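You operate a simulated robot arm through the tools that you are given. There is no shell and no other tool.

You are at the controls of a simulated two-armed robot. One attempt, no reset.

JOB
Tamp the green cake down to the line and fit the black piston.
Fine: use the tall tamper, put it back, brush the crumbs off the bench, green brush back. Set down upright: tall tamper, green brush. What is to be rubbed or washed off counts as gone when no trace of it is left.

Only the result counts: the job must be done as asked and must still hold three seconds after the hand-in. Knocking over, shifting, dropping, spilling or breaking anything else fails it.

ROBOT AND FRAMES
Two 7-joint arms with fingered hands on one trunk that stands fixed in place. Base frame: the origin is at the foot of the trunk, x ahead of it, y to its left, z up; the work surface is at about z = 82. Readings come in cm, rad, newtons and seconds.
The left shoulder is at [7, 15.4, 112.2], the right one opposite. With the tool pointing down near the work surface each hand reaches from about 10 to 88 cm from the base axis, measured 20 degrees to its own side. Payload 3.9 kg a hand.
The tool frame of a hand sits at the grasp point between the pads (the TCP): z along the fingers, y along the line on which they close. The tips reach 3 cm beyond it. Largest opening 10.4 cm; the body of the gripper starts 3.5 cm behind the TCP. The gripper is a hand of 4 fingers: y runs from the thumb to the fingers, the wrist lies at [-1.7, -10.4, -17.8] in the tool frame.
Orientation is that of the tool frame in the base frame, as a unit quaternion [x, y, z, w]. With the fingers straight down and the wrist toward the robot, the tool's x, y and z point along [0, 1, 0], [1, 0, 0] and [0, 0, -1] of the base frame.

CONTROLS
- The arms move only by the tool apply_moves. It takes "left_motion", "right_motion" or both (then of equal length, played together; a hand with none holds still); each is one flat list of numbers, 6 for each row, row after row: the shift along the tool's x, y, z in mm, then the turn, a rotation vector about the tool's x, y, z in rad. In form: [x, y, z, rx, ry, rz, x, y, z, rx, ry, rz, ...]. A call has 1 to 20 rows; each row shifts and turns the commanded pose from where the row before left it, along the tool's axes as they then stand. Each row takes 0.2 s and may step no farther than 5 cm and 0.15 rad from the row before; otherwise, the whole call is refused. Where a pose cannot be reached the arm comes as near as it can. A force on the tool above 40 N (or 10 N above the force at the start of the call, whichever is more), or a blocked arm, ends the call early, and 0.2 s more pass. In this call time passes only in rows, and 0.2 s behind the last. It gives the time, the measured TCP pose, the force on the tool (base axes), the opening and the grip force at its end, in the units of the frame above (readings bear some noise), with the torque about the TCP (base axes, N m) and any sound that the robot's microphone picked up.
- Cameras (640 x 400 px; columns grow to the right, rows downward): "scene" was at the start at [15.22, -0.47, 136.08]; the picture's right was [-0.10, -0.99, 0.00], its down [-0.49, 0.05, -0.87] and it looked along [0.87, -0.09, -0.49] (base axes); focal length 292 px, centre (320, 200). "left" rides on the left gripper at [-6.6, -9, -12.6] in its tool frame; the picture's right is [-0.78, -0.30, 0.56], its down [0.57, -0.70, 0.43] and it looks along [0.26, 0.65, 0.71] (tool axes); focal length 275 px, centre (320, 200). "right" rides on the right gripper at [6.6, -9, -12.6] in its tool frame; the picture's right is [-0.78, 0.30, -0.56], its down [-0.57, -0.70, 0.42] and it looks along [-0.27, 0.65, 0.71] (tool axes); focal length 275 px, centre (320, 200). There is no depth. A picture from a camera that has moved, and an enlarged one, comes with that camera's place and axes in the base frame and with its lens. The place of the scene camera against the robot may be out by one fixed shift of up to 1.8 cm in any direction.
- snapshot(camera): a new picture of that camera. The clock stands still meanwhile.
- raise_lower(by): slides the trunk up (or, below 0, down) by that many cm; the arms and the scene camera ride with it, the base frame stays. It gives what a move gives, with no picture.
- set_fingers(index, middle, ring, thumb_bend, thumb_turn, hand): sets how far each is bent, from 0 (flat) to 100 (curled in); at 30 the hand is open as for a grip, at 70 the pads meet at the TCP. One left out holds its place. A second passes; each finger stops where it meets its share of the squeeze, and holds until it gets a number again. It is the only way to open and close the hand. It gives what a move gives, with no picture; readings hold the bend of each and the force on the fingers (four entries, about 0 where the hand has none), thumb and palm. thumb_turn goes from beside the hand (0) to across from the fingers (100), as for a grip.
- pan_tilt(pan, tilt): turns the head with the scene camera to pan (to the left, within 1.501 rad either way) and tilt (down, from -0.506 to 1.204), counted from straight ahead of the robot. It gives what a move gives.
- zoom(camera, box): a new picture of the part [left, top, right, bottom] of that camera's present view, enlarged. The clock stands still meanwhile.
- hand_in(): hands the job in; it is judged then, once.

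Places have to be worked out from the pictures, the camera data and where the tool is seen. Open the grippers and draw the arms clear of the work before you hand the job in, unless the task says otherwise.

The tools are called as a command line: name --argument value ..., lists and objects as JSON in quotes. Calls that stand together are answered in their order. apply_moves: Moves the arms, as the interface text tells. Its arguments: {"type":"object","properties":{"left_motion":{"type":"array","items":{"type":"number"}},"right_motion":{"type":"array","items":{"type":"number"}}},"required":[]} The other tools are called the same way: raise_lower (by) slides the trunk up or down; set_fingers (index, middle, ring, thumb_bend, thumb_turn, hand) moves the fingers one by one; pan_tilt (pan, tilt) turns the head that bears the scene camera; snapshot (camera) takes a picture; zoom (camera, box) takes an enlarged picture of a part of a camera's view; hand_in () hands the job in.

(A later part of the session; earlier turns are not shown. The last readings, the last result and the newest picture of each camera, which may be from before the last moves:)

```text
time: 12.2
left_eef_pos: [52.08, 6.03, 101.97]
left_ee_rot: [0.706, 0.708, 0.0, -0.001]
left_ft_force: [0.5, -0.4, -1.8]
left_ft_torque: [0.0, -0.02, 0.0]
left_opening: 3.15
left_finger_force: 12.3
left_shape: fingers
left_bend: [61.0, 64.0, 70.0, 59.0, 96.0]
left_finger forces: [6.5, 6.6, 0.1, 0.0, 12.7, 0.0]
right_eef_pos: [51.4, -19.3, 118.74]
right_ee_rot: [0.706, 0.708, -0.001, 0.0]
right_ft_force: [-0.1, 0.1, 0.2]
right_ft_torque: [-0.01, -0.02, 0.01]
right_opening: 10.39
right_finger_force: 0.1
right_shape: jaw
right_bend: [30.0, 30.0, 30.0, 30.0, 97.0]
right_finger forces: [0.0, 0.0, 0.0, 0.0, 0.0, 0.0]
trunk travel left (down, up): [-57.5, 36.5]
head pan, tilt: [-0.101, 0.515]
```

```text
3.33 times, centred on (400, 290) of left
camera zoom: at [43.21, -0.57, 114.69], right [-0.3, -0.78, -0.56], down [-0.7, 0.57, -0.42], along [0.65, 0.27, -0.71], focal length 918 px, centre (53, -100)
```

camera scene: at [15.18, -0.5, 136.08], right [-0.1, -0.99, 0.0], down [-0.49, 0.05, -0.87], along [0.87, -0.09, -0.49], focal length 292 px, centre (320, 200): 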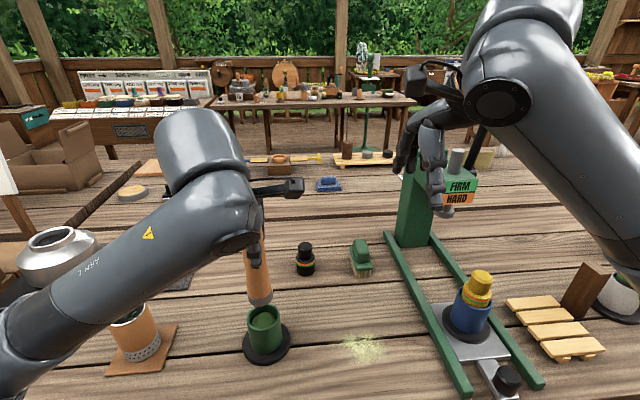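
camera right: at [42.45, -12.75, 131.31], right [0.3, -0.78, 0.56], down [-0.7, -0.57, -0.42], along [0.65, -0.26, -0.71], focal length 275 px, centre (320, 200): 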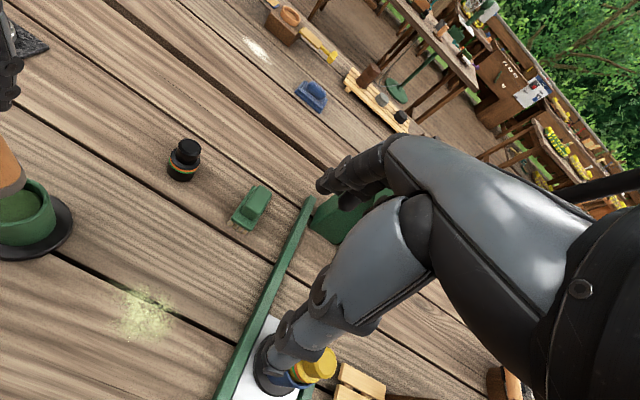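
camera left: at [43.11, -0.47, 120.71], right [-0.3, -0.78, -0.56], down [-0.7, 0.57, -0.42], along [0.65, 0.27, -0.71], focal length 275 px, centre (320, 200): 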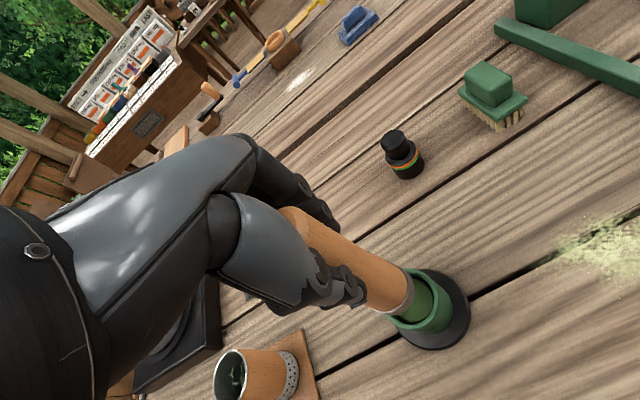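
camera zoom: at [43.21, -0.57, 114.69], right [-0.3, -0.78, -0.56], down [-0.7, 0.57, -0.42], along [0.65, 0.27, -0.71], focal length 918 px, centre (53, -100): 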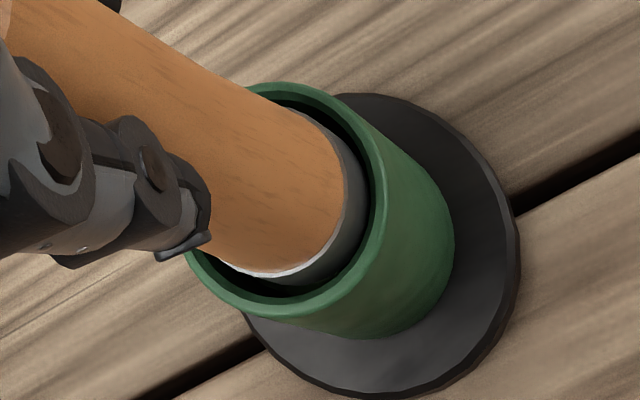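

The foot is inside the rim without contact, perhaps 1–1.5 mm off toward +x/−y. I correct by that amount and go down a little more.

apply_moves --left_motion '[1, -1.5, 0, 0, 0, 0, 0, 0, 2, 0, 0, 0, 0, 0, 2, 0, 0, 0]'

zoom --camera "scene" --box '[235, 280, 299, 350]'

zoom --camera "left" --box '[340, 230, 460, 350]'

zoom --camera "right" --box '[0, 140, 80, 240]'

```text
time: 13.0
left_eef_pos: [51.94, 6.12, 101.7]
left_ee_rot: [0.706, 0.708, -0.001, -0.001]
left_ft_force: [-0.2, -0.1, -2.3]
left_ft_torque: [-0.03, -0.02, 0.02]
left_opening: 3.14
left_finger_force: 12.6
left_shape: fingers
left_bend: [61.0, 64.0, 70.0, 59.0, 96.0]
left_finger forces: [6.5, 6.6, 0.1, 0.0, 12.6, 0.1]
right_eef_pos: [51.5, -19.34, 118.61]
right_ee_rot: [0.706, 0.708, 0.0, 0.0]
right_ft_force: [-1.4, 0.4, -0.3]
right_ft_torque: [-0.03, 0.03, 0.0]
right_opening: 10.37
right_finger_force: 0.1
right_shape: jaw
right_bend: [30.0, 30.0, 30.0, 30.0, 97.0]
right_finger forces: [0.0, 0.0, 0.0, 0.0, 0.1, 0.1]
trunk travel left (down, up): [-57.5, 36.5]
head pan, tilt: [-0.101, 0.515]
```

```text
5.71 times, centred on (267, 315) of scene
camera zoom: at [15.25, -0.48, 136.07], right [-0.1, -0.99, 0.0], down [-0.49, 0.05, -0.87], along [0.87, -0.09, -0.49], focal length 1668 px, centre (623, -457)
```

zoom: 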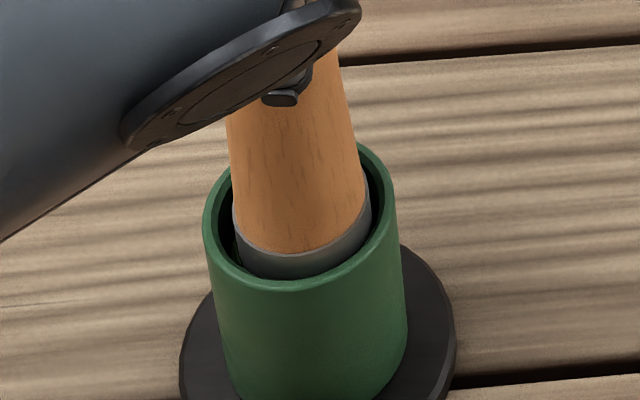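

```text
3.33 times, centred on (400, 290) of left
camera zoom: at [43.04, -0.51, 114.35], right [-0.3, -0.78, -0.56], down [-0.7, 0.57, -0.42], along [0.65, 0.27, -0.71], focal length 918 px, centre (53, -100)
```

zoom: 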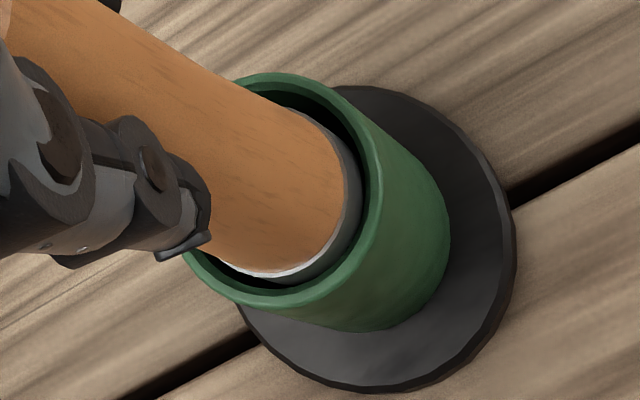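

```text
4.00 times, centred on (40, 190) of right
camera zoom: at [42.52, -12.73, 131.29], right [0.3, -0.78, 0.56], down [-0.7, -0.57, -0.42], along [0.65, -0.26, -0.71], focal length 1101 px, centre (1440, 240)
```

zoom: 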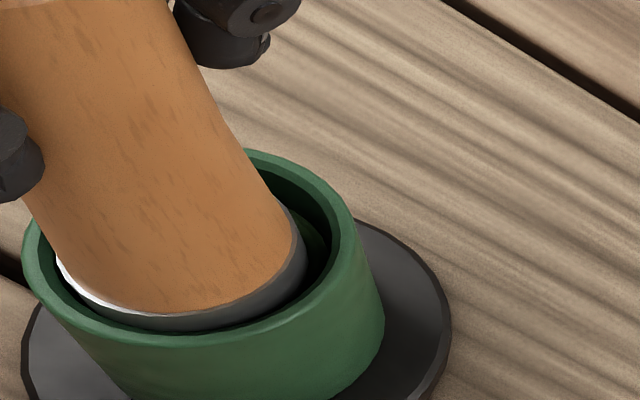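

Well centred now, no contact yet (foot bottom ≈ 88.8). I continue downward in small steps and watch the force and sound.

apply_moves --left_motion '[0, 0, 1.5, 0, 0, 0, 0, 0, 1.5, 0, 0, 0]'

```text
time: 13.6
left_eef_pos: [52.1, 6.05, 101.42]
left_ee_rot: [0.707, 0.707, -0.001, -0.001]
left_ft_force: [0.0, 0.2, -1.7]
left_ft_torque: [0.01, -0.03, 0.01]
left_opening: 3.16
left_finger_force: 12.7
left_shape: fingers
left_bend: [61.0, 64.0, 70.0, 59.0, 96.0]
left_finger forces: [6.5, 6.6, 0.0, 0.0, 12.7, 0.0]
right_eef_pos: [51.43, -19.31, 118.68]
right_ee_rot: [0.706, 0.708, 0.0, 0.0]
right_ft_force: [-0.6, -0.4, 0.6]
right_ft_torque: [-0.01, 0.01, -0.01]
right_opening: 10.37
right_finger_force: 0.1
right_shape: jaw
right_bend: [30.0, 30.0, 30.0, 30.0, 97.0]
right_finger forces: [0.1, 0.1, 0.0, 0.0, 0.0, 0.0]
trunk travel left (down, up): [-57.5, 36.5]
head pan, tilt: [-0.101, 0.515]
```

No contact yet; I continue down 3 mm more.

apply_moves --left_motion '[0, 0, 1.5, 0, 0, 0, 0, 0, 1.5, 0, 0, 0]'

```text
time: 14.2
left_eef_pos: [52.1, 6.04, 101.23]
left_ee_rot: [0.706, 0.708, 0.001, 0.001]
left_ft_force: [-0.7, -0.6, 3.8]
left_ft_torque: [0.02, 0.01, -0.03]
left_opening: 3.17
left_finger_force: 13.5
left_shape: fingers
left_bend: [61.0, 64.0, 70.0, 59.0, 96.0]
left_finger forces: [7.0, 6.9, 0.0, 0.0, 13.3, 0.0]
right_eef_pos: [51.38, -19.43, 118.73]
right_ee_rot: [0.706, 0.708, 0.0, 0.0]
right_ft_force: [-0.4, 0.2, -0.2]
right_ft_torque: [0.02, -0.01, 0.0]
right_opening: 10.37
right_finger_force: 0.1
right_shape: jaw
right_bend: [30.0, 30.0, 30.0, 30.0, 97.0]
right_finger forces: [0.0, 0.1, 0.0, 0.0, 0.1, 0.1]
trunk travel left (down, up): [-57.5, 36.5]
head pan, tilt: [-0.101, 0.515]
```

Contact with the cake at TCP z≈101.25 (foot ≈ 88.35), about 5.5 N. I press on in small steps.

apply_moves --left_motion '[0, 0, 1.5, 0, 0, 0]'

apply_moves --left_motion '[0, 0, 1.5, 0, 0, 0]'

```text
time: 14.6
left_eef_pos: [51.91, 6.13, 101.03]
left_ee_rot: [0.707, 0.707, 0.0, -0.001]
left_ft_force: [-0.4, -0.2, 3.3]
left_ft_torque: [-0.03, -0.04, 0.02]
left_opening: 3.14
left_finger_force: 13.6
left_shape: fingers
left_bend: [61.0, 64.0, 70.0, 59.0, 96.0]
left_finger forces: [7.0, 7.0, 0.0, 0.0, 13.3, 0.0]
right_eef_pos: [51.29, -19.38, 118.66]
right_ee_rot: [0.707, 0.708, 0.0, 0.0]
right_ft_force: [-0.5, -0.7, -0.4]
right_ft_torque: [0.01, 0.02, -0.04]
right_opening: 10.38
right_finger_force: 0.1
right_shape: jaw
right_bend: [30.0, 30.0, 30.0, 30.0, 97.0]
right_finger forces: [0.0, 0.0, 0.0, 0.0, 0.1, 0.0]
trunk travel left (down, up): [-57.5, 36.5]
head pan, tilt: [-0.101, 0.515]
```

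```text
time: 15.0
left_eef_pos: [51.95, 6.17, 100.95]
left_ee_rot: [0.707, 0.707, 0.0, 0.001]
left_ft_force: [-0.5, -0.2, 4.1]
left_ft_torque: [-0.01, 0.01, -0.02]
left_opening: 3.16
left_finger_force: 13.8
left_shape: fingers
left_bend: [61.0, 64.0, 70.0, 59.0, 96.0]
left_finger forces: [7.0, 6.8, 0.0, 0.0, 13.3, 0.1]
right_eef_pos: [51.36, -19.25, 118.66]
right_ee_rot: [0.707, 0.708, 0.001, 0.0]
right_ft_force: [-0.1, 0.3, 1.1]
right_ft_torque: [-0.01, 0.0, 0.03]
right_opening: 10.35
right_finger_force: 0.1
right_shape: jaw
right_bend: [30.0, 30.0, 30.0, 30.0, 97.0]
right_finger forces: [0.0, 0.1, 0.1, 0.1, 0.1, 0.1]
trunk travel left (down, up): [-57.5, 36.5]
head pan, tilt: [-0.101, 0.515]
```

The force stays nearly constant while the foot sinks, so the cake is yielding (or the tamper slips in the grip). I check with the camera whether the tamper moved in the hand.

zoom --camera "left" --box '[340, 230, 460, 350]'

zoom --camera "scene" --box '[235, 280, 299, 350]'

zoom --camera "left" --box '[250, 180, 370, 300]'

```text
3.33 times, centred on (400, 290) of left
camera zoom: at [43.04, -0.48, 113.52], right [-0.29, -0.78, -0.56], down [-0.7, 0.57, -0.42], along [0.65, 0.27, -0.71], focal length 918 px, centre (53, -100)
```

zoom: 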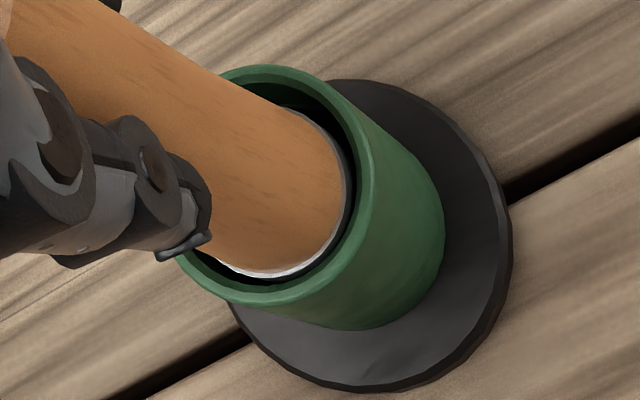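

```text
5.71 times, centred on (267, 315) of scene
camera zoom: at [15.17, -0.51, 136.09], right [-0.1, -0.99, 0.0], down [-0.49, 0.05, -0.87], along [0.87, -0.09, -0.49], focal length 1668 px, centre (623, -457)
```

zoom: 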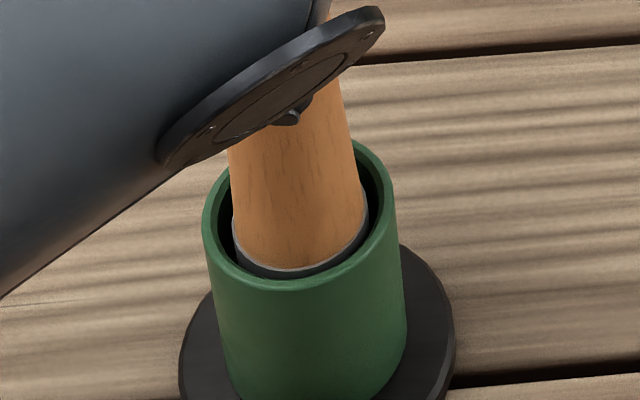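

```text
3.33 times, centred on (310, 240) of left
camera zoom: at [43.04, -0.48, 113.52], right [-0.29, -0.78, -0.56], down [-0.7, 0.57, -0.42], along [0.65, 0.27, -0.71], focal length 918 px, centre (353, 67)
```

zoom: 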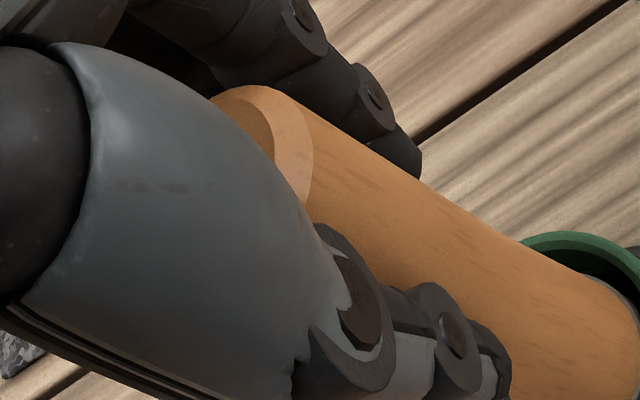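

The tamper has not slipped; the cake is being compressed (foot now ≈ 88.05). I lift out and move aside to inspect the inside of the mould for the line.

apply_moves --left_motion '[0, 0, -8, 0, 0, 0, 0, 0, -12, 0, 0, 0, 0, 0, -15, 0, 0, 0, 0, 0, -15, 0, 0, 0, 0, 0, -15, 0, 0, 0, 10, 2, -10, 0, 0, 0, 15, 3, -10, 0, 0, 0, 18, 4, -5, 0, 0, 0, 20, 4, 0, 0, 0, 0, 20, 4, 0, 0, 0, 0, 20, 4, 0, 0, 0, 0, 20, 4, 0, 0, 0, 0, 10, 2, 0, 0, 0, 0]'

snapshot --camera "left"

zoom --camera "scene" --box '[245, 300, 290, 335]'

zoom --camera "right" --box '[0, 160, 80, 260]'

```text
time: 17.8
left_eef_pos: [54.52, 19.44, 109.84]
left_ee_rot: [0.706, 0.708, 0.0, -0.001]
left_ft_force: [-0.7, 0.6, -2.5]
left_ft_torque: [0.03, -0.01, -0.01]
left_opening: 3.14
left_finger_force: 12.6
left_shape: fingers
left_bend: [61.0, 64.0, 70.0, 59.0, 96.0]
left_finger forces: [6.6, 6.5, 0.1, 0.0, 12.7, 0.0]
right_eef_pos: [51.28, -19.31, 118.76]
right_ee_rot: [0.706, 0.708, 0.0, 0.0]
right_ft_force: [-0.3, 0.3, 0.2]
right_ft_torque: [0.0, 0.02, 0.03]
right_opening: 10.36
right_finger_force: 0.0
right_shape: jaw
right_bend: [30.0, 30.0, 30.0, 30.0, 97.0]
right_finger forces: [0.0, 0.0, 0.1, 0.1, 0.1, 0.1]
trunk travel left (down, up): [-57.5, 36.5]
head pan, tilt: [-0.101, 0.515]
```

```text
taken
camera left: at [45.68, 12.91, 122.52], right [-0.3, -0.78, -0.56], down [-0.7, 0.57, -0.42], along [0.65, 0.27, -0.71], focal length 275 px, centre (320, 200)
```

left: 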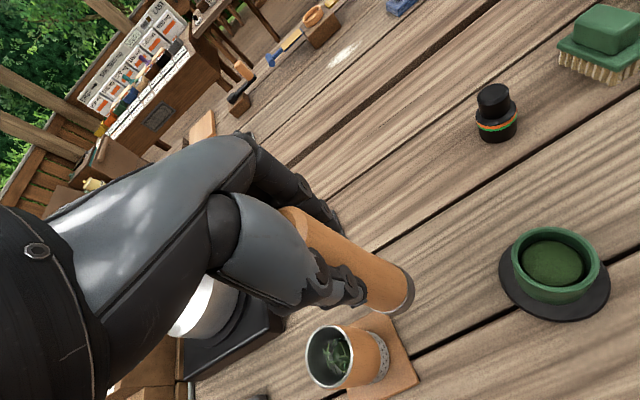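

```text
11.43 times, centred on (268, 318) of scene
camera zoom: at [15.25, -0.44, 136.08], right [-0.1, -0.99, 0.0], down [-0.49, 0.05, -0.87], along [0.87, -0.09, -0.49], focal length 3335 px, centre (920, -1143)
```

zoom: 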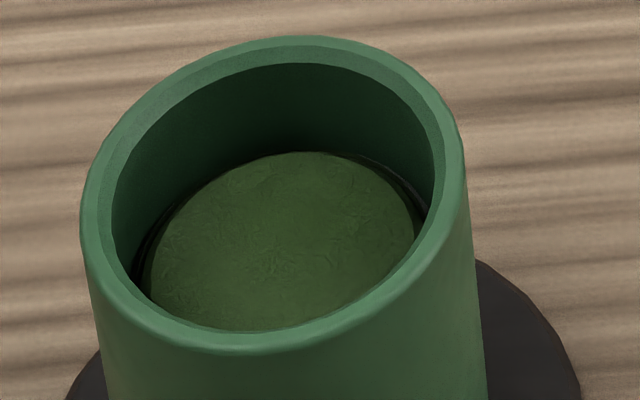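

```text
4.00 times, centred on (40, 210) of right
camera zoom: at [42.52, -12.7, 131.29], right [0.3, -0.78, 0.56], down [-0.7, -0.57, -0.42], along [0.65, -0.26, -0.71], focal length 1101 px, centre (1440, 160)
```

zoom: 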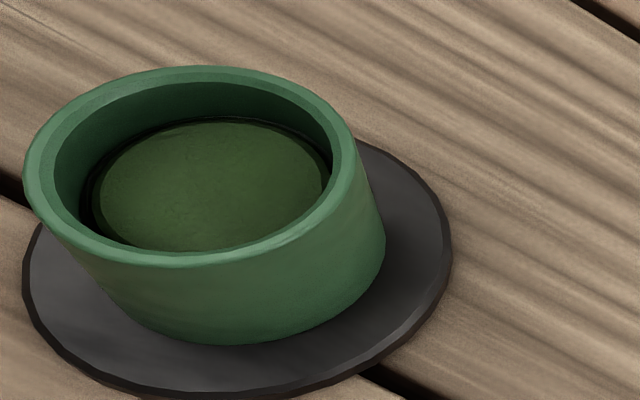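

The cake sank a bit (far edge moved from row 138 to 152). I zoom tightly on the inner wall to find the line.

zoom --camera "scene" --box '[252, 300, 282, 320]'

zoom --camera "scene" --box '[266, 306, 280, 324]'

zoom --camera "left" --box '[505, 220, 605, 310]'

zoom --camera "left" --box '[525, 225, 585, 260]'

zoom --camera "right" --box '[20, 170, 70, 210]'

```text
16.00 times, centred on (267, 310) of scene
camera zoom: at [15.25, -0.44, 136.08], right [-0.1, -0.99, 0.0], down [-0.49, 0.05, -0.87], along [0.87, -0.09, -0.49], focal length 4669 px, centre (1168, -1560)
```

zoom: 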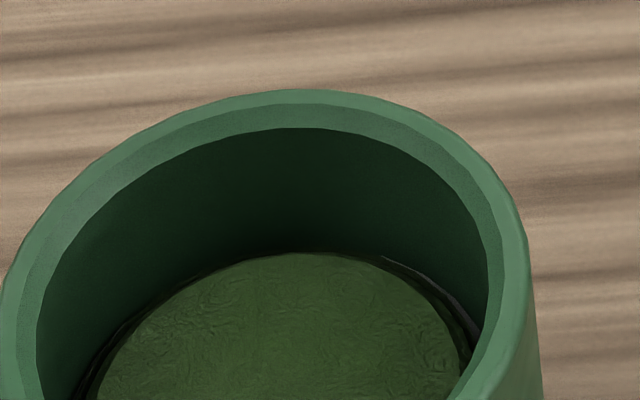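

```text
16.00 times, centred on (273, 315) of scene
camera zoom: at [15.25, -0.44, 136.08], right [-0.1, -0.99, 0.0], down [-0.49, 0.05, -0.87], along [0.87, -0.09, -0.49], focal length 4669 px, centre (1072, -1640)
```

zoom: 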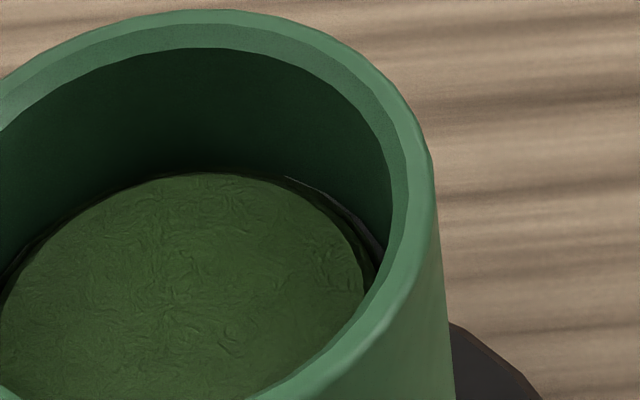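

```text
4.44 times, centred on (555, 265) of left
camera zoom: at [45.68, 12.91, 122.52], right [-0.3, -0.78, -0.56], down [-0.7, 0.57, -0.42], along [0.65, 0.27, -0.71], focal length 1224 px, centre (-724, -89)
```

zoom: 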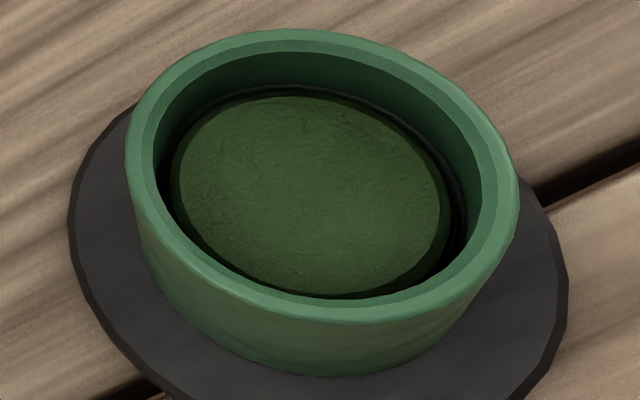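

```text
10.67 times, centred on (555, 242) of left
camera zoom: at [45.68, 12.91, 122.52], right [-0.3, -0.78, -0.56], down [-0.7, 0.57, -0.42], along [0.65, 0.27, -0.71], focal length 2936 px, centre (-2187, -253)
```

zoom: 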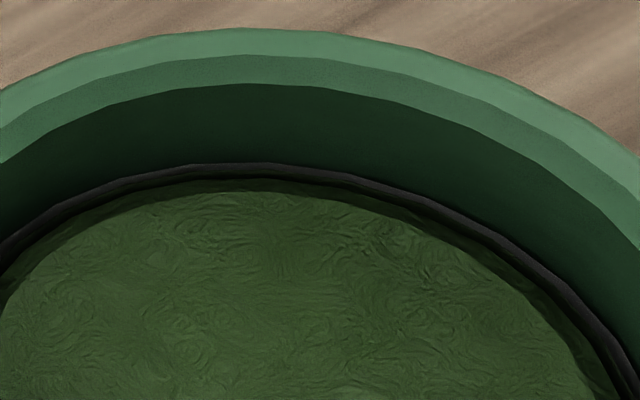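

```text
10.00 times, centred on (45, 190) of right
camera zoom: at [42.52, -12.7, 131.29], right [0.3, -0.78, 0.56], down [-0.7, -0.57, -0.42], along [0.65, -0.26, -0.71], focal length 2753 px, centre (3070, 300)
```

zoom: 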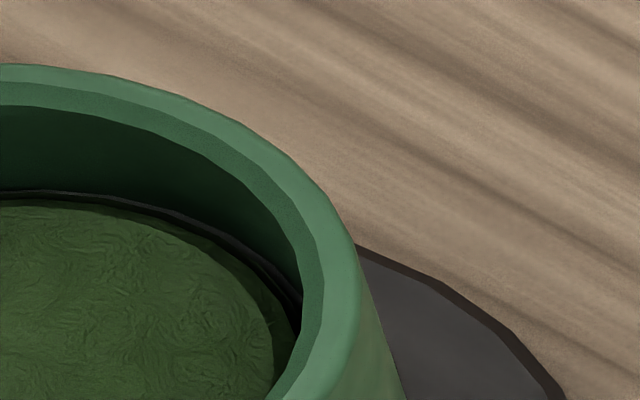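

A dark ring (the line) shows on the inner wall right at the cake's edge. I take maximum-zoom views to compare the heights of line and cake edge.

zoom --camera "left" --box '[530, 228, 570, 253]'

zoom --camera "left" --box '[570, 240, 610, 265]'

zoom --camera "right" --box '[0, 176, 40, 201]'

zoom --camera "right" --box '[30, 180, 70, 205]'

```text
16.00 times, centred on (550, 240) of left
camera zoom: at [45.68, 12.91, 122.52], right [-0.3, -0.78, -0.56], down [-0.7, 0.57, -0.42], along [0.65, 0.27, -0.71], focal length 4404 px, centre (-3360, -448)
```

zoom: 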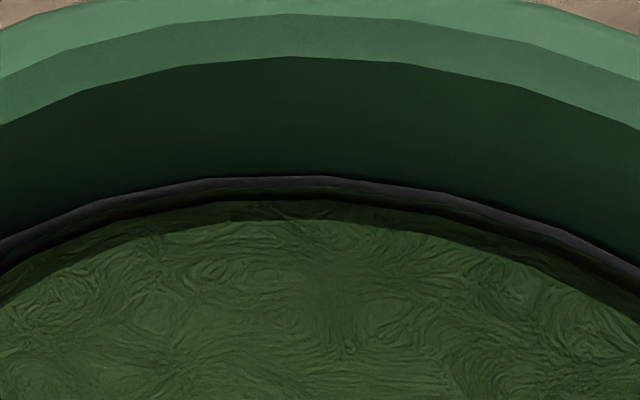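

```text
16.00 times, centred on (590, 252) of left
camera zoom: at [45.68, 12.91, 122.52], right [-0.3, -0.78, -0.56], down [-0.7, 0.57, -0.42], along [0.65, 0.27, -0.71], focal length 4404 px, centre (-4000, -640)
```

zoom: 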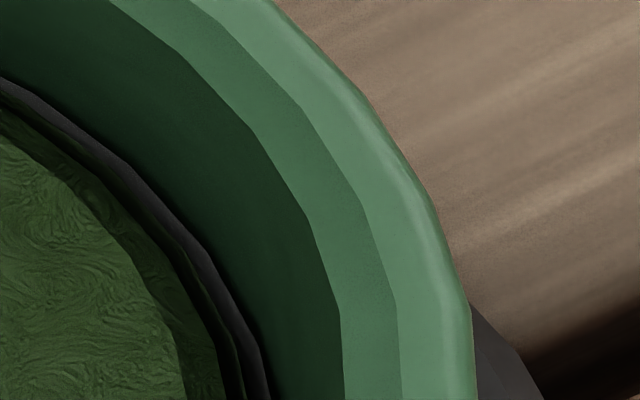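

```text
16.00 times, centred on (20, 188) of right
camera zoom: at [42.52, -12.7, 131.29], right [0.3, -0.78, 0.56], down [-0.7, -0.57, -0.42], along [0.65, -0.26, -0.71], focal length 4404 px, centre (5120, 384)
```

zoom: 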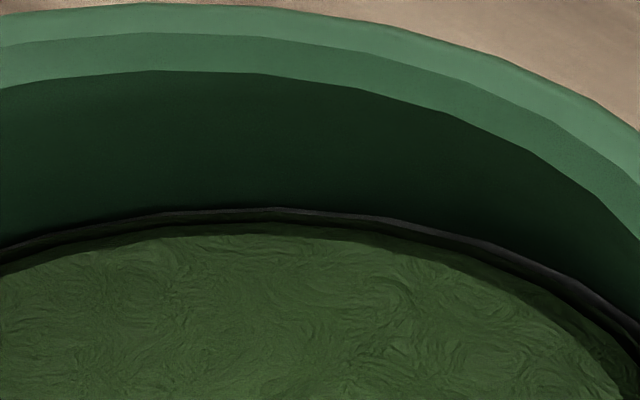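

```text
16.00 times, centred on (50, 192) of right
camera zoom: at [42.52, -12.7, 131.29], right [0.3, -0.78, 0.56], down [-0.7, -0.57, -0.42], along [0.65, -0.26, -0.71], focal length 4404 px, centre (4640, 320)
```

zoom: 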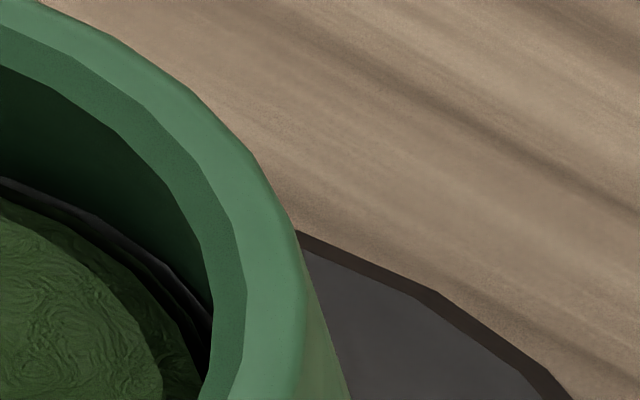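

The line is a dark ring right around the level of the cake's top, so the cake is close. I bring the free right hand lower to get its camera close for a flatter view into the mould.

apply_moves --right_motion '[7.8, -5.3, 21.7, 0, 0, 0, 7.8, -5.3, 21.7, 0, 0, 0, 7.8, -5.3, 21.7, 0, 0, 0, 7.8, -5.3, 21.7, 0, 0, 0, 7.8, -5.3, 21.7, 0, 0, 0, 7.8, -5.3, 21.7, 0, 0, 0, 7.8, -5.3, 21.7, 0, 0, 0, 7.8, -5.3, 21.7, 0, 0, 0, 7.8, -5.3, 21.7, 0, 0, 0, 7.8, -5.3, 21.7, 0, 0, 0]'

snapshot --camera "right"

snapshot --camera "scene"

```text
time: 20.0
left_eef_pos: [54.51, 19.56, 109.98]
left_ee_rot: [0.706, 0.708, -0.001, -0.001]
left_ft_force: [-0.3, -0.3, -2.7]
left_ft_torque: [0.03, 0.0, 0.01]
left_opening: 3.17
left_finger_force: 12.5
left_shape: fingers
left_bend: [61.0, 64.0, 70.0, 59.0, 96.0]
left_finger forces: [6.6, 6.5, 0.1, 0.0, 12.8, 0.0]
right_eef_pos: [46.01, -11.46, 97.06]
right_ee_rot: [0.707, 0.707, 0.0, 0.0]
right_ft_force: [0.2, 0.0, -0.1]
right_ft_torque: [0.02, 0.01, -0.03]
right_opening: 10.37
right_finger_force: 0.1
right_shape: jaw
right_bend: [30.0, 30.0, 30.0, 30.0, 97.0]
right_finger forces: [0.1, 0.0, 0.0, 0.0, 0.1, 0.0]
trunk travel left (down, up): [-57.5, 36.5]
head pan, tilt: [-0.101, 0.515]
```

```text
taken
camera right: at [37.08, -4.93, 109.66], right [0.3, -0.78, 0.56], down [-0.7, -0.57, -0.42], along [0.65, -0.26, -0.71], focal length 275 px, centre (320, 200)
```

right: 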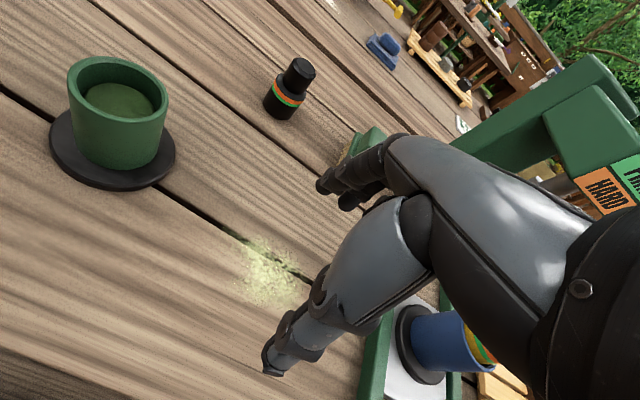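

```text
taken
camera scene: at [15.23, -0.45, 136.08], right [-0.1, -0.99, 0.0], down [-0.49, 0.05, -0.87], along [0.87, -0.09, -0.49], focal length 292 px, centre (320, 200)
```

scene: 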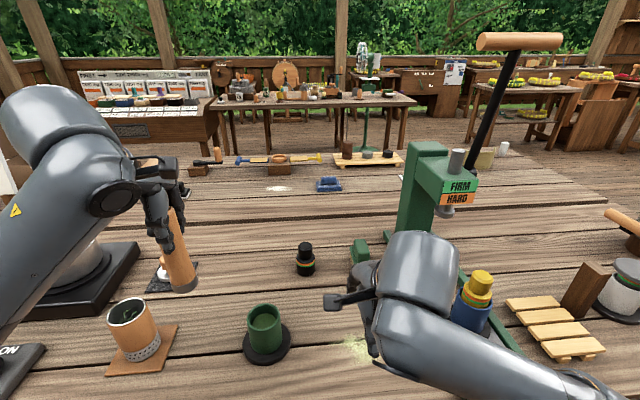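

Now I zoom into the mould from this closer, flatter viewpoint.

zoom --camera "right" --box '[60, 45, 180, 125]'

zoom --camera "right" --box '[95, 60, 145, 95]'

zoom --camera "right" --box '[130, 72, 170, 110]'

zoom --camera "right" --box '[70, 60, 110, 110]'

```text
5.00 times, centred on (120, 85) of right
camera zoom: at [37.08, -4.93, 109.66], right [0.3, -0.78, 0.56], down [-0.7, -0.57, -0.42], along [0.65, -0.26, -0.71], focal length 1376 px, centre (1320, 775)
```

zoom: 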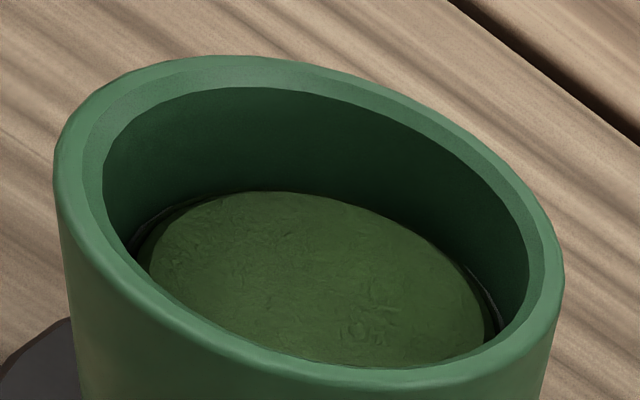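

```text
11.43 times, centred on (120, 78) of right
camera zoom: at [37.08, -4.93, 109.66], right [0.3, -0.78, 0.56], down [-0.7, -0.57, -0.42], along [0.65, -0.26, -0.71], focal length 3146 px, centre (2606, 1600)
```

zoom: 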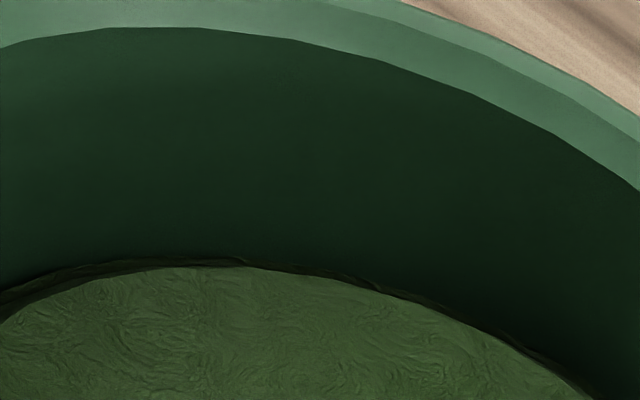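

```text
10.53 times, centred on (150, 91) of right
camera zoom: at [37.08, -4.93, 109.66], right [0.3, -0.78, 0.56], down [-0.7, -0.57, -0.42], along [0.65, -0.26, -0.71], focal length 2898 px, centre (2110, 1347)
```

zoom: 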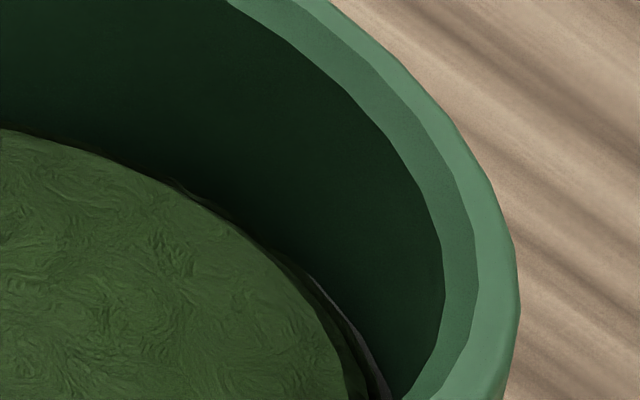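

```text
8.00 times, centred on (90, 85) of right
camera zoom: at [37.08, -4.93, 109.66], right [0.3, -0.78, 0.56], down [-0.7, -0.57, -0.42], along [0.65, -0.26, -0.71], focal length 2202 px, centre (2160, 1120)
```

zoom: 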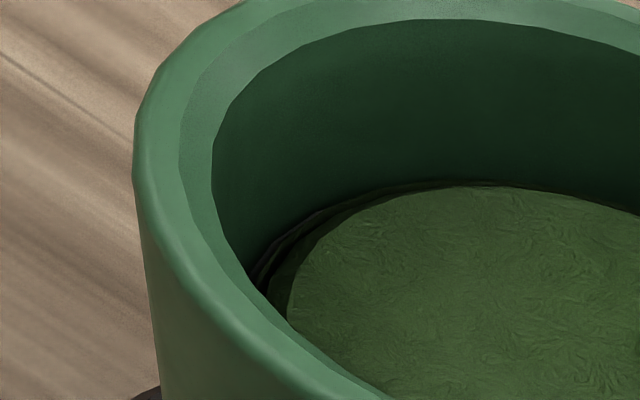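

From this flatter view the cake's far edge still hides the ring, so the cake top is still a bit (≈2–3 mm) above the line. I withdraw the right hand sideways and bring the tamper back over the mould.

apply_moves --left_motion '[0, 0, 0, 0, 0, 0, 0, 0, 0, 0, 0, 0, -19, -3.6, 0, 0, 0, 0, -19, -3.6, 0, 0, 0, 0, -19, -3.6, 0, 0, 0, 0, -19, -3.6, 0, 0, 0, 0, -19, -3.6, 0, 0, 0, 0, -19, -3.6, 0, 0, 0, 0, -19.5, -3.6, 0, 0, 0, 0]' --right_motion '[-10, 0, 0, 0, 0, 0, -10, 0, 0, 0, 0, 0, -10, 0, 0, 0, 0, 0, -10, 0, 0, 0, 0, 0, -10, 0, 0, 0, 0, 0, -10, 0, 0, 0, 0, 0, -10, 0, 0, 0, 0, 0, -10, 0, 0, 0, 0, 0, -10, 0, 0, 0, 0, 0]'

zoom --camera "left" --box '[360, 250, 480, 360]'

zoom --camera "scene" --box '[220, 230, 310, 370]'

```text
time: 22.0
left_eef_pos: [52.18, 5.98, 109.97]
left_ee_rot: [0.706, 0.708, 0.0, 0.0]
left_ft_force: [0.9, -0.4, -1.7]
left_ft_torque: [-0.01, -0.02, 0.03]
left_opening: 3.15
left_finger_force: 13.4
left_shape: fingers
left_bend: [61.0, 64.0, 70.0, 59.0, 96.0]
left_finger forces: [6.6, 6.5, 0.1, 0.0, 12.5, 0.0]
right_eef_pos: [46.18, -20.73, 96.86]
right_ee_rot: [0.708, 0.707, -0.001, -0.001]
right_ft_force: [-0.5, -0.7, 0.0]
right_ft_torque: [-0.01, -0.01, 0.01]
right_opening: 10.37
right_finger_force: 0.0
right_shape: jaw
right_bend: [30.0, 30.0, 30.0, 30.0, 97.0]
right_finger forces: [0.1, 0.0, 0.1, 0.1, 0.0, 0.1]
trunk travel left (down, up): [-57.5, 36.5]
head pan, tilt: [-0.101, 0.515]
```

```text
3.64 times, centred on (420, 305) of left
camera zoom: at [43.19, -0.55, 122.62], right [-0.3, -0.78, -0.56], down [-0.7, 0.57, -0.42], along [0.65, 0.27, -0.71], focal length 1001 px, centre (-44, -182)
```

zoom: 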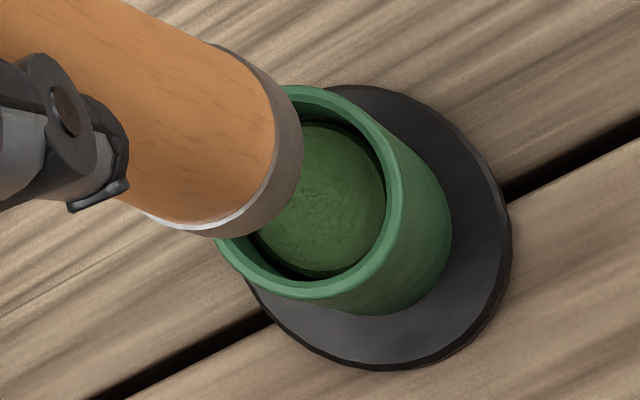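

```text
2.86 times, centred on (265, 300) of scene
camera zoom: at [15.23, -0.59, 136.07], right [-0.1, -0.99, 0.0], down [-0.49, 0.05, -0.87], along [0.87, -0.09, -0.49], focal length 834 px, centre (477, -86)
```

zoom: 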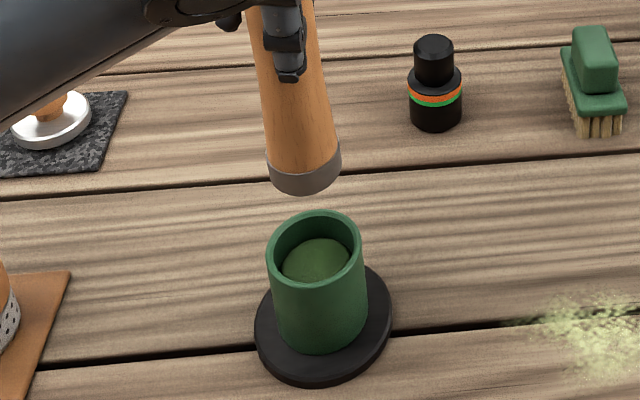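

Position reads ~1 mm too far in x versus the earlier centred pose; I correct it and descend to just above the rim, then check.

apply_moves --left_motion '[0.5, -1.2, 10, 0, 0, 0, 0, 0, 10, 0, 0, 0, 0, 0, 10, 0, 0, 0, 0, 0, 10, 0, 0, 0, 0, 0, 10, 0, 0, 0, 0, 0, 8, 0, 0, 0]'

zoom --camera "left" --box '[340, 230, 460, 350]'

zoom --camera "scene" --box '[235, 280, 299, 350]'

```text
time: 23.4
left_eef_pos: [51.92, 6.19, 104.08]
left_ee_rot: [0.706, 0.708, -0.001, 0.0]
left_ft_force: [-0.2, 0.6, -2.4]
left_ft_torque: [-0.01, -0.01, 0.02]
left_opening: 3.17
left_finger_force: 13.5
left_shape: fingers
left_bend: [61.0, 64.0, 70.0, 59.0, 96.0]
left_finger forces: [6.5, 6.4, 0.0, 0.0, 12.6, 0.1]
right_eef_pos: [46.08, -20.53, 97.04]
right_ee_rot: [0.707, 0.707, 0.0, 0.0]
right_ft_force: [-0.3, -0.8, -0.8]
right_ft_torque: [-0.02, -0.03, 0.0]
right_opening: 10.38
right_finger_force: 0.1
right_shape: jaw
right_bend: [30.0, 30.0, 30.0, 30.0, 97.0]
right_finger forces: [0.0, 0.1, 0.0, 0.1, 0.1, 0.0]
trunk travel left (down, up): [-57.5, 36.5]
head pan, tilt: [-0.101, 0.515]
```

```text
3.33 times, centred on (400, 290) of left
camera zoom: at [43.09, -0.37, 116.65], right [-0.3, -0.78, -0.56], down [-0.7, 0.57, -0.42], along [0.65, 0.27, -0.71], focal length 918 px, centre (53, -100)
```

zoom: 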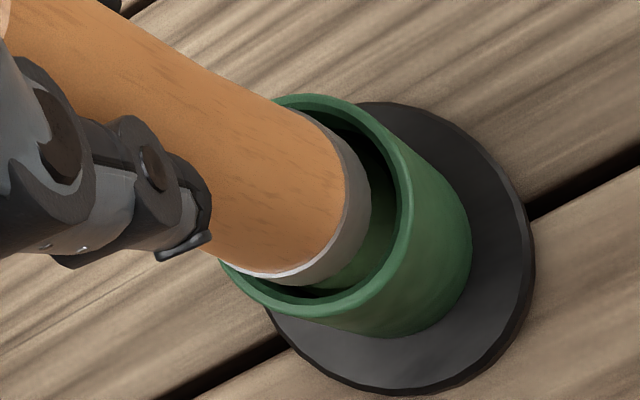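

```text
5.71 times, centred on (267, 315) of scene
camera zoom: at [15.25, -0.47, 136.08], right [-0.1, -0.99, 0.0], down [-0.49, 0.05, -0.87], along [0.87, -0.09, -0.49], focal length 1668 px, centre (623, -457)
```

zoom: 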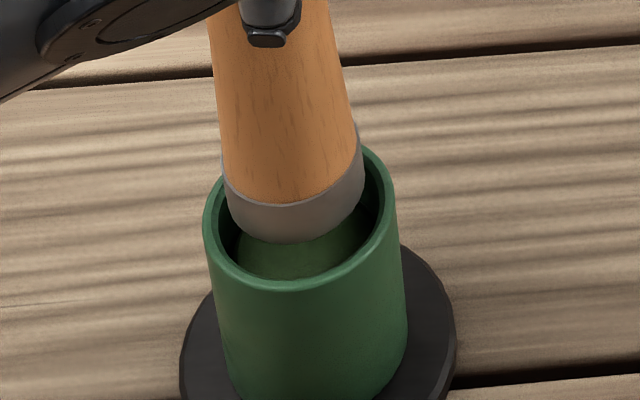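

Aligned within a millimetre. I descend into the mould to just above the cake.

apply_moves --left_motion '[-0.5, 0, 5, 0, 0, 0, 0, 0, 5, 0, 0, 0, 0, 0, 5, 0, 0, 0, 0, 0, 5, 0, 0, 0, 0, 0, 5, 0, 0, 0, 0, 0, 2, 0, 0, 0]'

zoom --camera "scene" --box '[235, 280, 299, 350]'

```text
time: 24.8
left_eef_pos: [52.02, 6.12, 101.33]
left_ee_rot: [0.707, 0.707, 0.0, -0.001]
left_ft_force: [-0.4, -0.3, -2.1]
left_ft_torque: [0.0, 0.0, -0.03]
left_opening: 3.15
left_finger_force: 12.8
left_shape: fingers
left_bend: [61.0, 64.0, 70.0, 59.0, 96.0]
left_finger forces: [6.5, 6.6, 0.0, 0.0, 12.5, 0.0]
right_eef_pos: [45.96, -20.51, 96.9]
right_ee_rot: [0.706, 0.708, 0.0, 0.001]
right_ft_force: [0.1, 0.3, -0.2]
right_ft_torque: [0.0, 0.0, 0.0]
right_opening: 10.39
right_finger_force: 0.0
right_shape: jaw
right_bend: [30.0, 30.0, 30.0, 30.0, 97.0]
right_finger forces: [0.0, 0.1, 0.0, 0.0, 0.0, 0.0]
trunk travel left (down, up): [-57.5, 36.5]
head pan, tilt: [-0.101, 0.515]
```

```text
5.71 times, centred on (267, 315) of scene
camera zoom: at [15.25, -0.48, 136.08], right [-0.1, -0.99, 0.0], down [-0.49, 0.05, -0.87], along [0.87, -0.09, -0.49], focal length 1668 px, centre (623, -457)
```

zoom: 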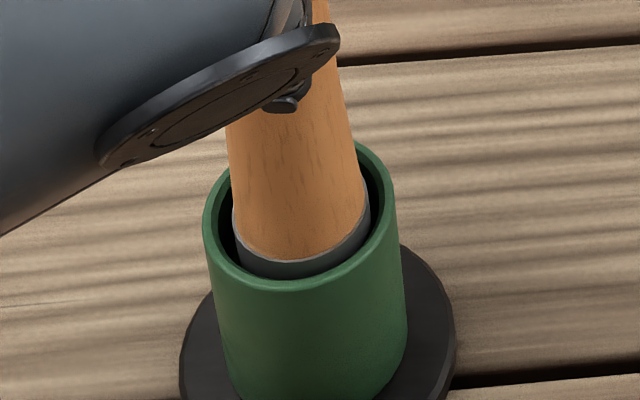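

I step down 1 mm at a time to find contact again and press gently.

apply_moves --left_motion '[0, 0, 1.5, 0, 0, 0, 0, 0, 1.5, 0, 0, 0]'

apply_moves --left_motion '[0, 0, 1, 0, 0, 0]'

apply_moves --left_motion '[0, 0, 1, 0, 0, 0]'

```text
time: 25.4
left_eef_pos: [51.96, 6.14, 101.04]
left_ee_rot: [0.706, 0.708, -0.001, 0.0]
left_ft_force: [-1.0, 0.4, -1.9]
left_ft_torque: [-0.01, -0.01, 0.02]
left_opening: 3.16
left_finger_force: 12.6
left_shape: fingers
left_bend: [61.0, 64.0, 70.0, 59.0, 96.0]
left_finger forces: [6.4, 6.4, 0.0, 0.0, 12.5, 0.0]
right_eef_pos: [45.95, -20.51, 97.02]
right_ee_rot: [0.706, 0.708, 0.001, 0.0]
right_ft_force: [-0.1, -0.5, 0.0]
right_ft_torque: [-0.04, -0.02, 0.01]
right_opening: 10.37
right_finger_force: 0.0
right_shape: jaw
right_bend: [30.0, 30.0, 30.0, 30.0, 97.0]
right_finger forces: [0.1, 0.1, 0.1, 0.1, 0.1, 0.0]
trunk travel left (down, up): [-57.5, 36.5]
head pan, tilt: [-0.101, 0.515]
```

```text
time: 25.8
left_eef_pos: [52.1, 6.04, 100.99]
left_ee_rot: [0.707, 0.708, -0.001, -0.001]
left_ft_force: [0.1, -0.6, -0.4]
left_ft_torque: [0.02, -0.05, 0.0]
left_opening: 3.16
left_finger_force: 12.9
left_shape: fingers
left_bend: [61.0, 64.0, 70.0, 59.0, 96.0]
left_finger forces: [6.4, 6.6, 0.0, 0.0, 12.7, 0.1]
right_eef_pos: [45.94, -20.53, 96.98]
right_ee_rot: [0.706, 0.708, 0.001, 0.0]
right_ft_force: [0.8, -0.1, 0.0]
right_ft_torque: [0.05, -0.01, 0.0]
right_opening: 10.36
right_finger_force: 0.1
right_shape: jaw
right_bend: [30.0, 30.0, 30.0, 30.0, 97.0]
right_finger forces: [0.0, 0.0, 0.0, 0.1, 0.1, 0.1]
trunk travel left (down, up): [-57.5, 36.5]
head pan, tilt: [-0.101, 0.515]
```

```text
time: 26.2
left_eef_pos: [51.85, 6.02, 100.83]
left_ee_rot: [0.707, 0.708, 0.0, 0.001]
left_ft_force: [-0.3, -1.5, 4.4]
left_ft_torque: [0.01, -0.03, 0.0]
left_opening: 3.18
left_finger_force: 13.9
left_shape: fingers
left_bend: [61.0, 64.0, 70.0, 59.0, 96.0]
left_finger forces: [6.9, 7.0, 0.1, 0.0, 13.2, 0.0]
right_eef_pos: [45.97, -20.52, 97.0]
right_ee_rot: [0.707, 0.707, 0.0, 0.0]
right_ft_force: [0.8, -0.2, 0.1]
right_ft_torque: [0.04, 0.01, 0.01]
right_opening: 10.38
right_finger_force: 0.0
right_shape: jaw
right_bend: [30.0, 30.0, 30.0, 30.0, 97.0]
right_finger forces: [0.0, 0.1, 0.1, 0.0, 0.0, 0.0]
trunk travel left (down, up): [-57.5, 36.5]
head pan, tilt: [-0.101, 0.515]
```

Contact again at TCP ≈ 100.9. I press 2 mm further and read the pose from the camera data.

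apply_moves --left_motion '[0, 0, 1, 0, 0, 0]'

apply_moves --left_motion '[0, 0, 1, 0, 0, 0]'

zoom --camera "left" --box '[340, 230, 460, 350]'

```text
time: 26.6
left_eef_pos: [51.96, 6.11, 100.75]
left_ee_rot: [0.707, 0.708, 0.001, 0.001]
left_ft_force: [0.9, -1.1, 4.2]
left_ft_torque: [0.0, 0.0, 0.01]
left_opening: 3.13
left_finger_force: 13.8
left_shape: fingers
left_bend: [61.0, 64.0, 70.0, 59.0, 96.0]
left_finger forces: [7.1, 7.1, 0.0, 0.0, 13.4, 0.0]
right_eef_pos: [45.95, -20.56, 97.14]
right_ee_rot: [0.706, 0.708, 0.0, 0.0]
right_ft_force: [-0.8, -0.2, -0.3]
right_ft_torque: [-0.02, 0.0, 0.01]
right_opening: 10.38
right_finger_force: 0.1
right_shape: jaw
right_bend: [30.0, 30.0, 30.0, 30.0, 97.0]
right_finger forces: [0.0, 0.0, 0.0, 0.0, 0.0, 0.0]
trunk travel left (down, up): [-57.5, 36.5]
head pan, tilt: [-0.101, 0.515]
```

```text
time: 27.0
left_eef_pos: [51.86, 6.15, 100.76]
left_ee_rot: [0.706, 0.708, 0.0, 0.0]
left_ft_force: [0.1, -1.1, 5.1]
left_ft_torque: [-0.01, -0.01, 0.0]
left_opening: 3.14
left_finger_force: 14.0
left_shape: fingers
left_bend: [61.0, 64.0, 70.0, 59.0, 95.0]
left_finger forces: [7.0, 7.0, 0.0, 0.0, 13.6, 0.0]
right_eef_pos: [45.88, -20.52, 96.94]
right_ee_rot: [0.707, 0.708, 0.0, 0.001]
right_ft_force: [0.0, 0.2, -0.5]
right_ft_torque: [-0.02, -0.01, -0.01]
right_opening: 10.38
right_finger_force: 0.0
right_shape: jaw
right_bend: [30.0, 30.0, 30.0, 30.0, 97.0]
right_finger forces: [0.0, 0.0, 0.0, 0.0, 0.1, 0.1]
trunk travel left (down, up): [-57.5, 36.5]
head pan, tilt: [-0.101, 0.515]
```

```text
3.33 times, centred on (400, 290) of left
camera zoom: at [43.02, -0.49, 113.3], right [-0.3, -0.78, -0.56], down [-0.7, 0.57, -0.42], along [0.65, 0.27, -0.71], focal length 918 px, centre (53, -100)
```

zoom: 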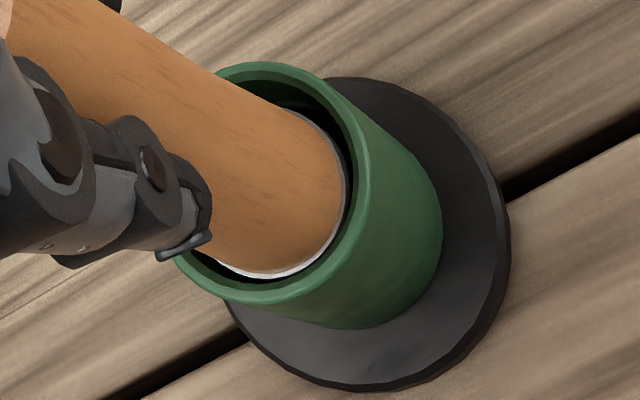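

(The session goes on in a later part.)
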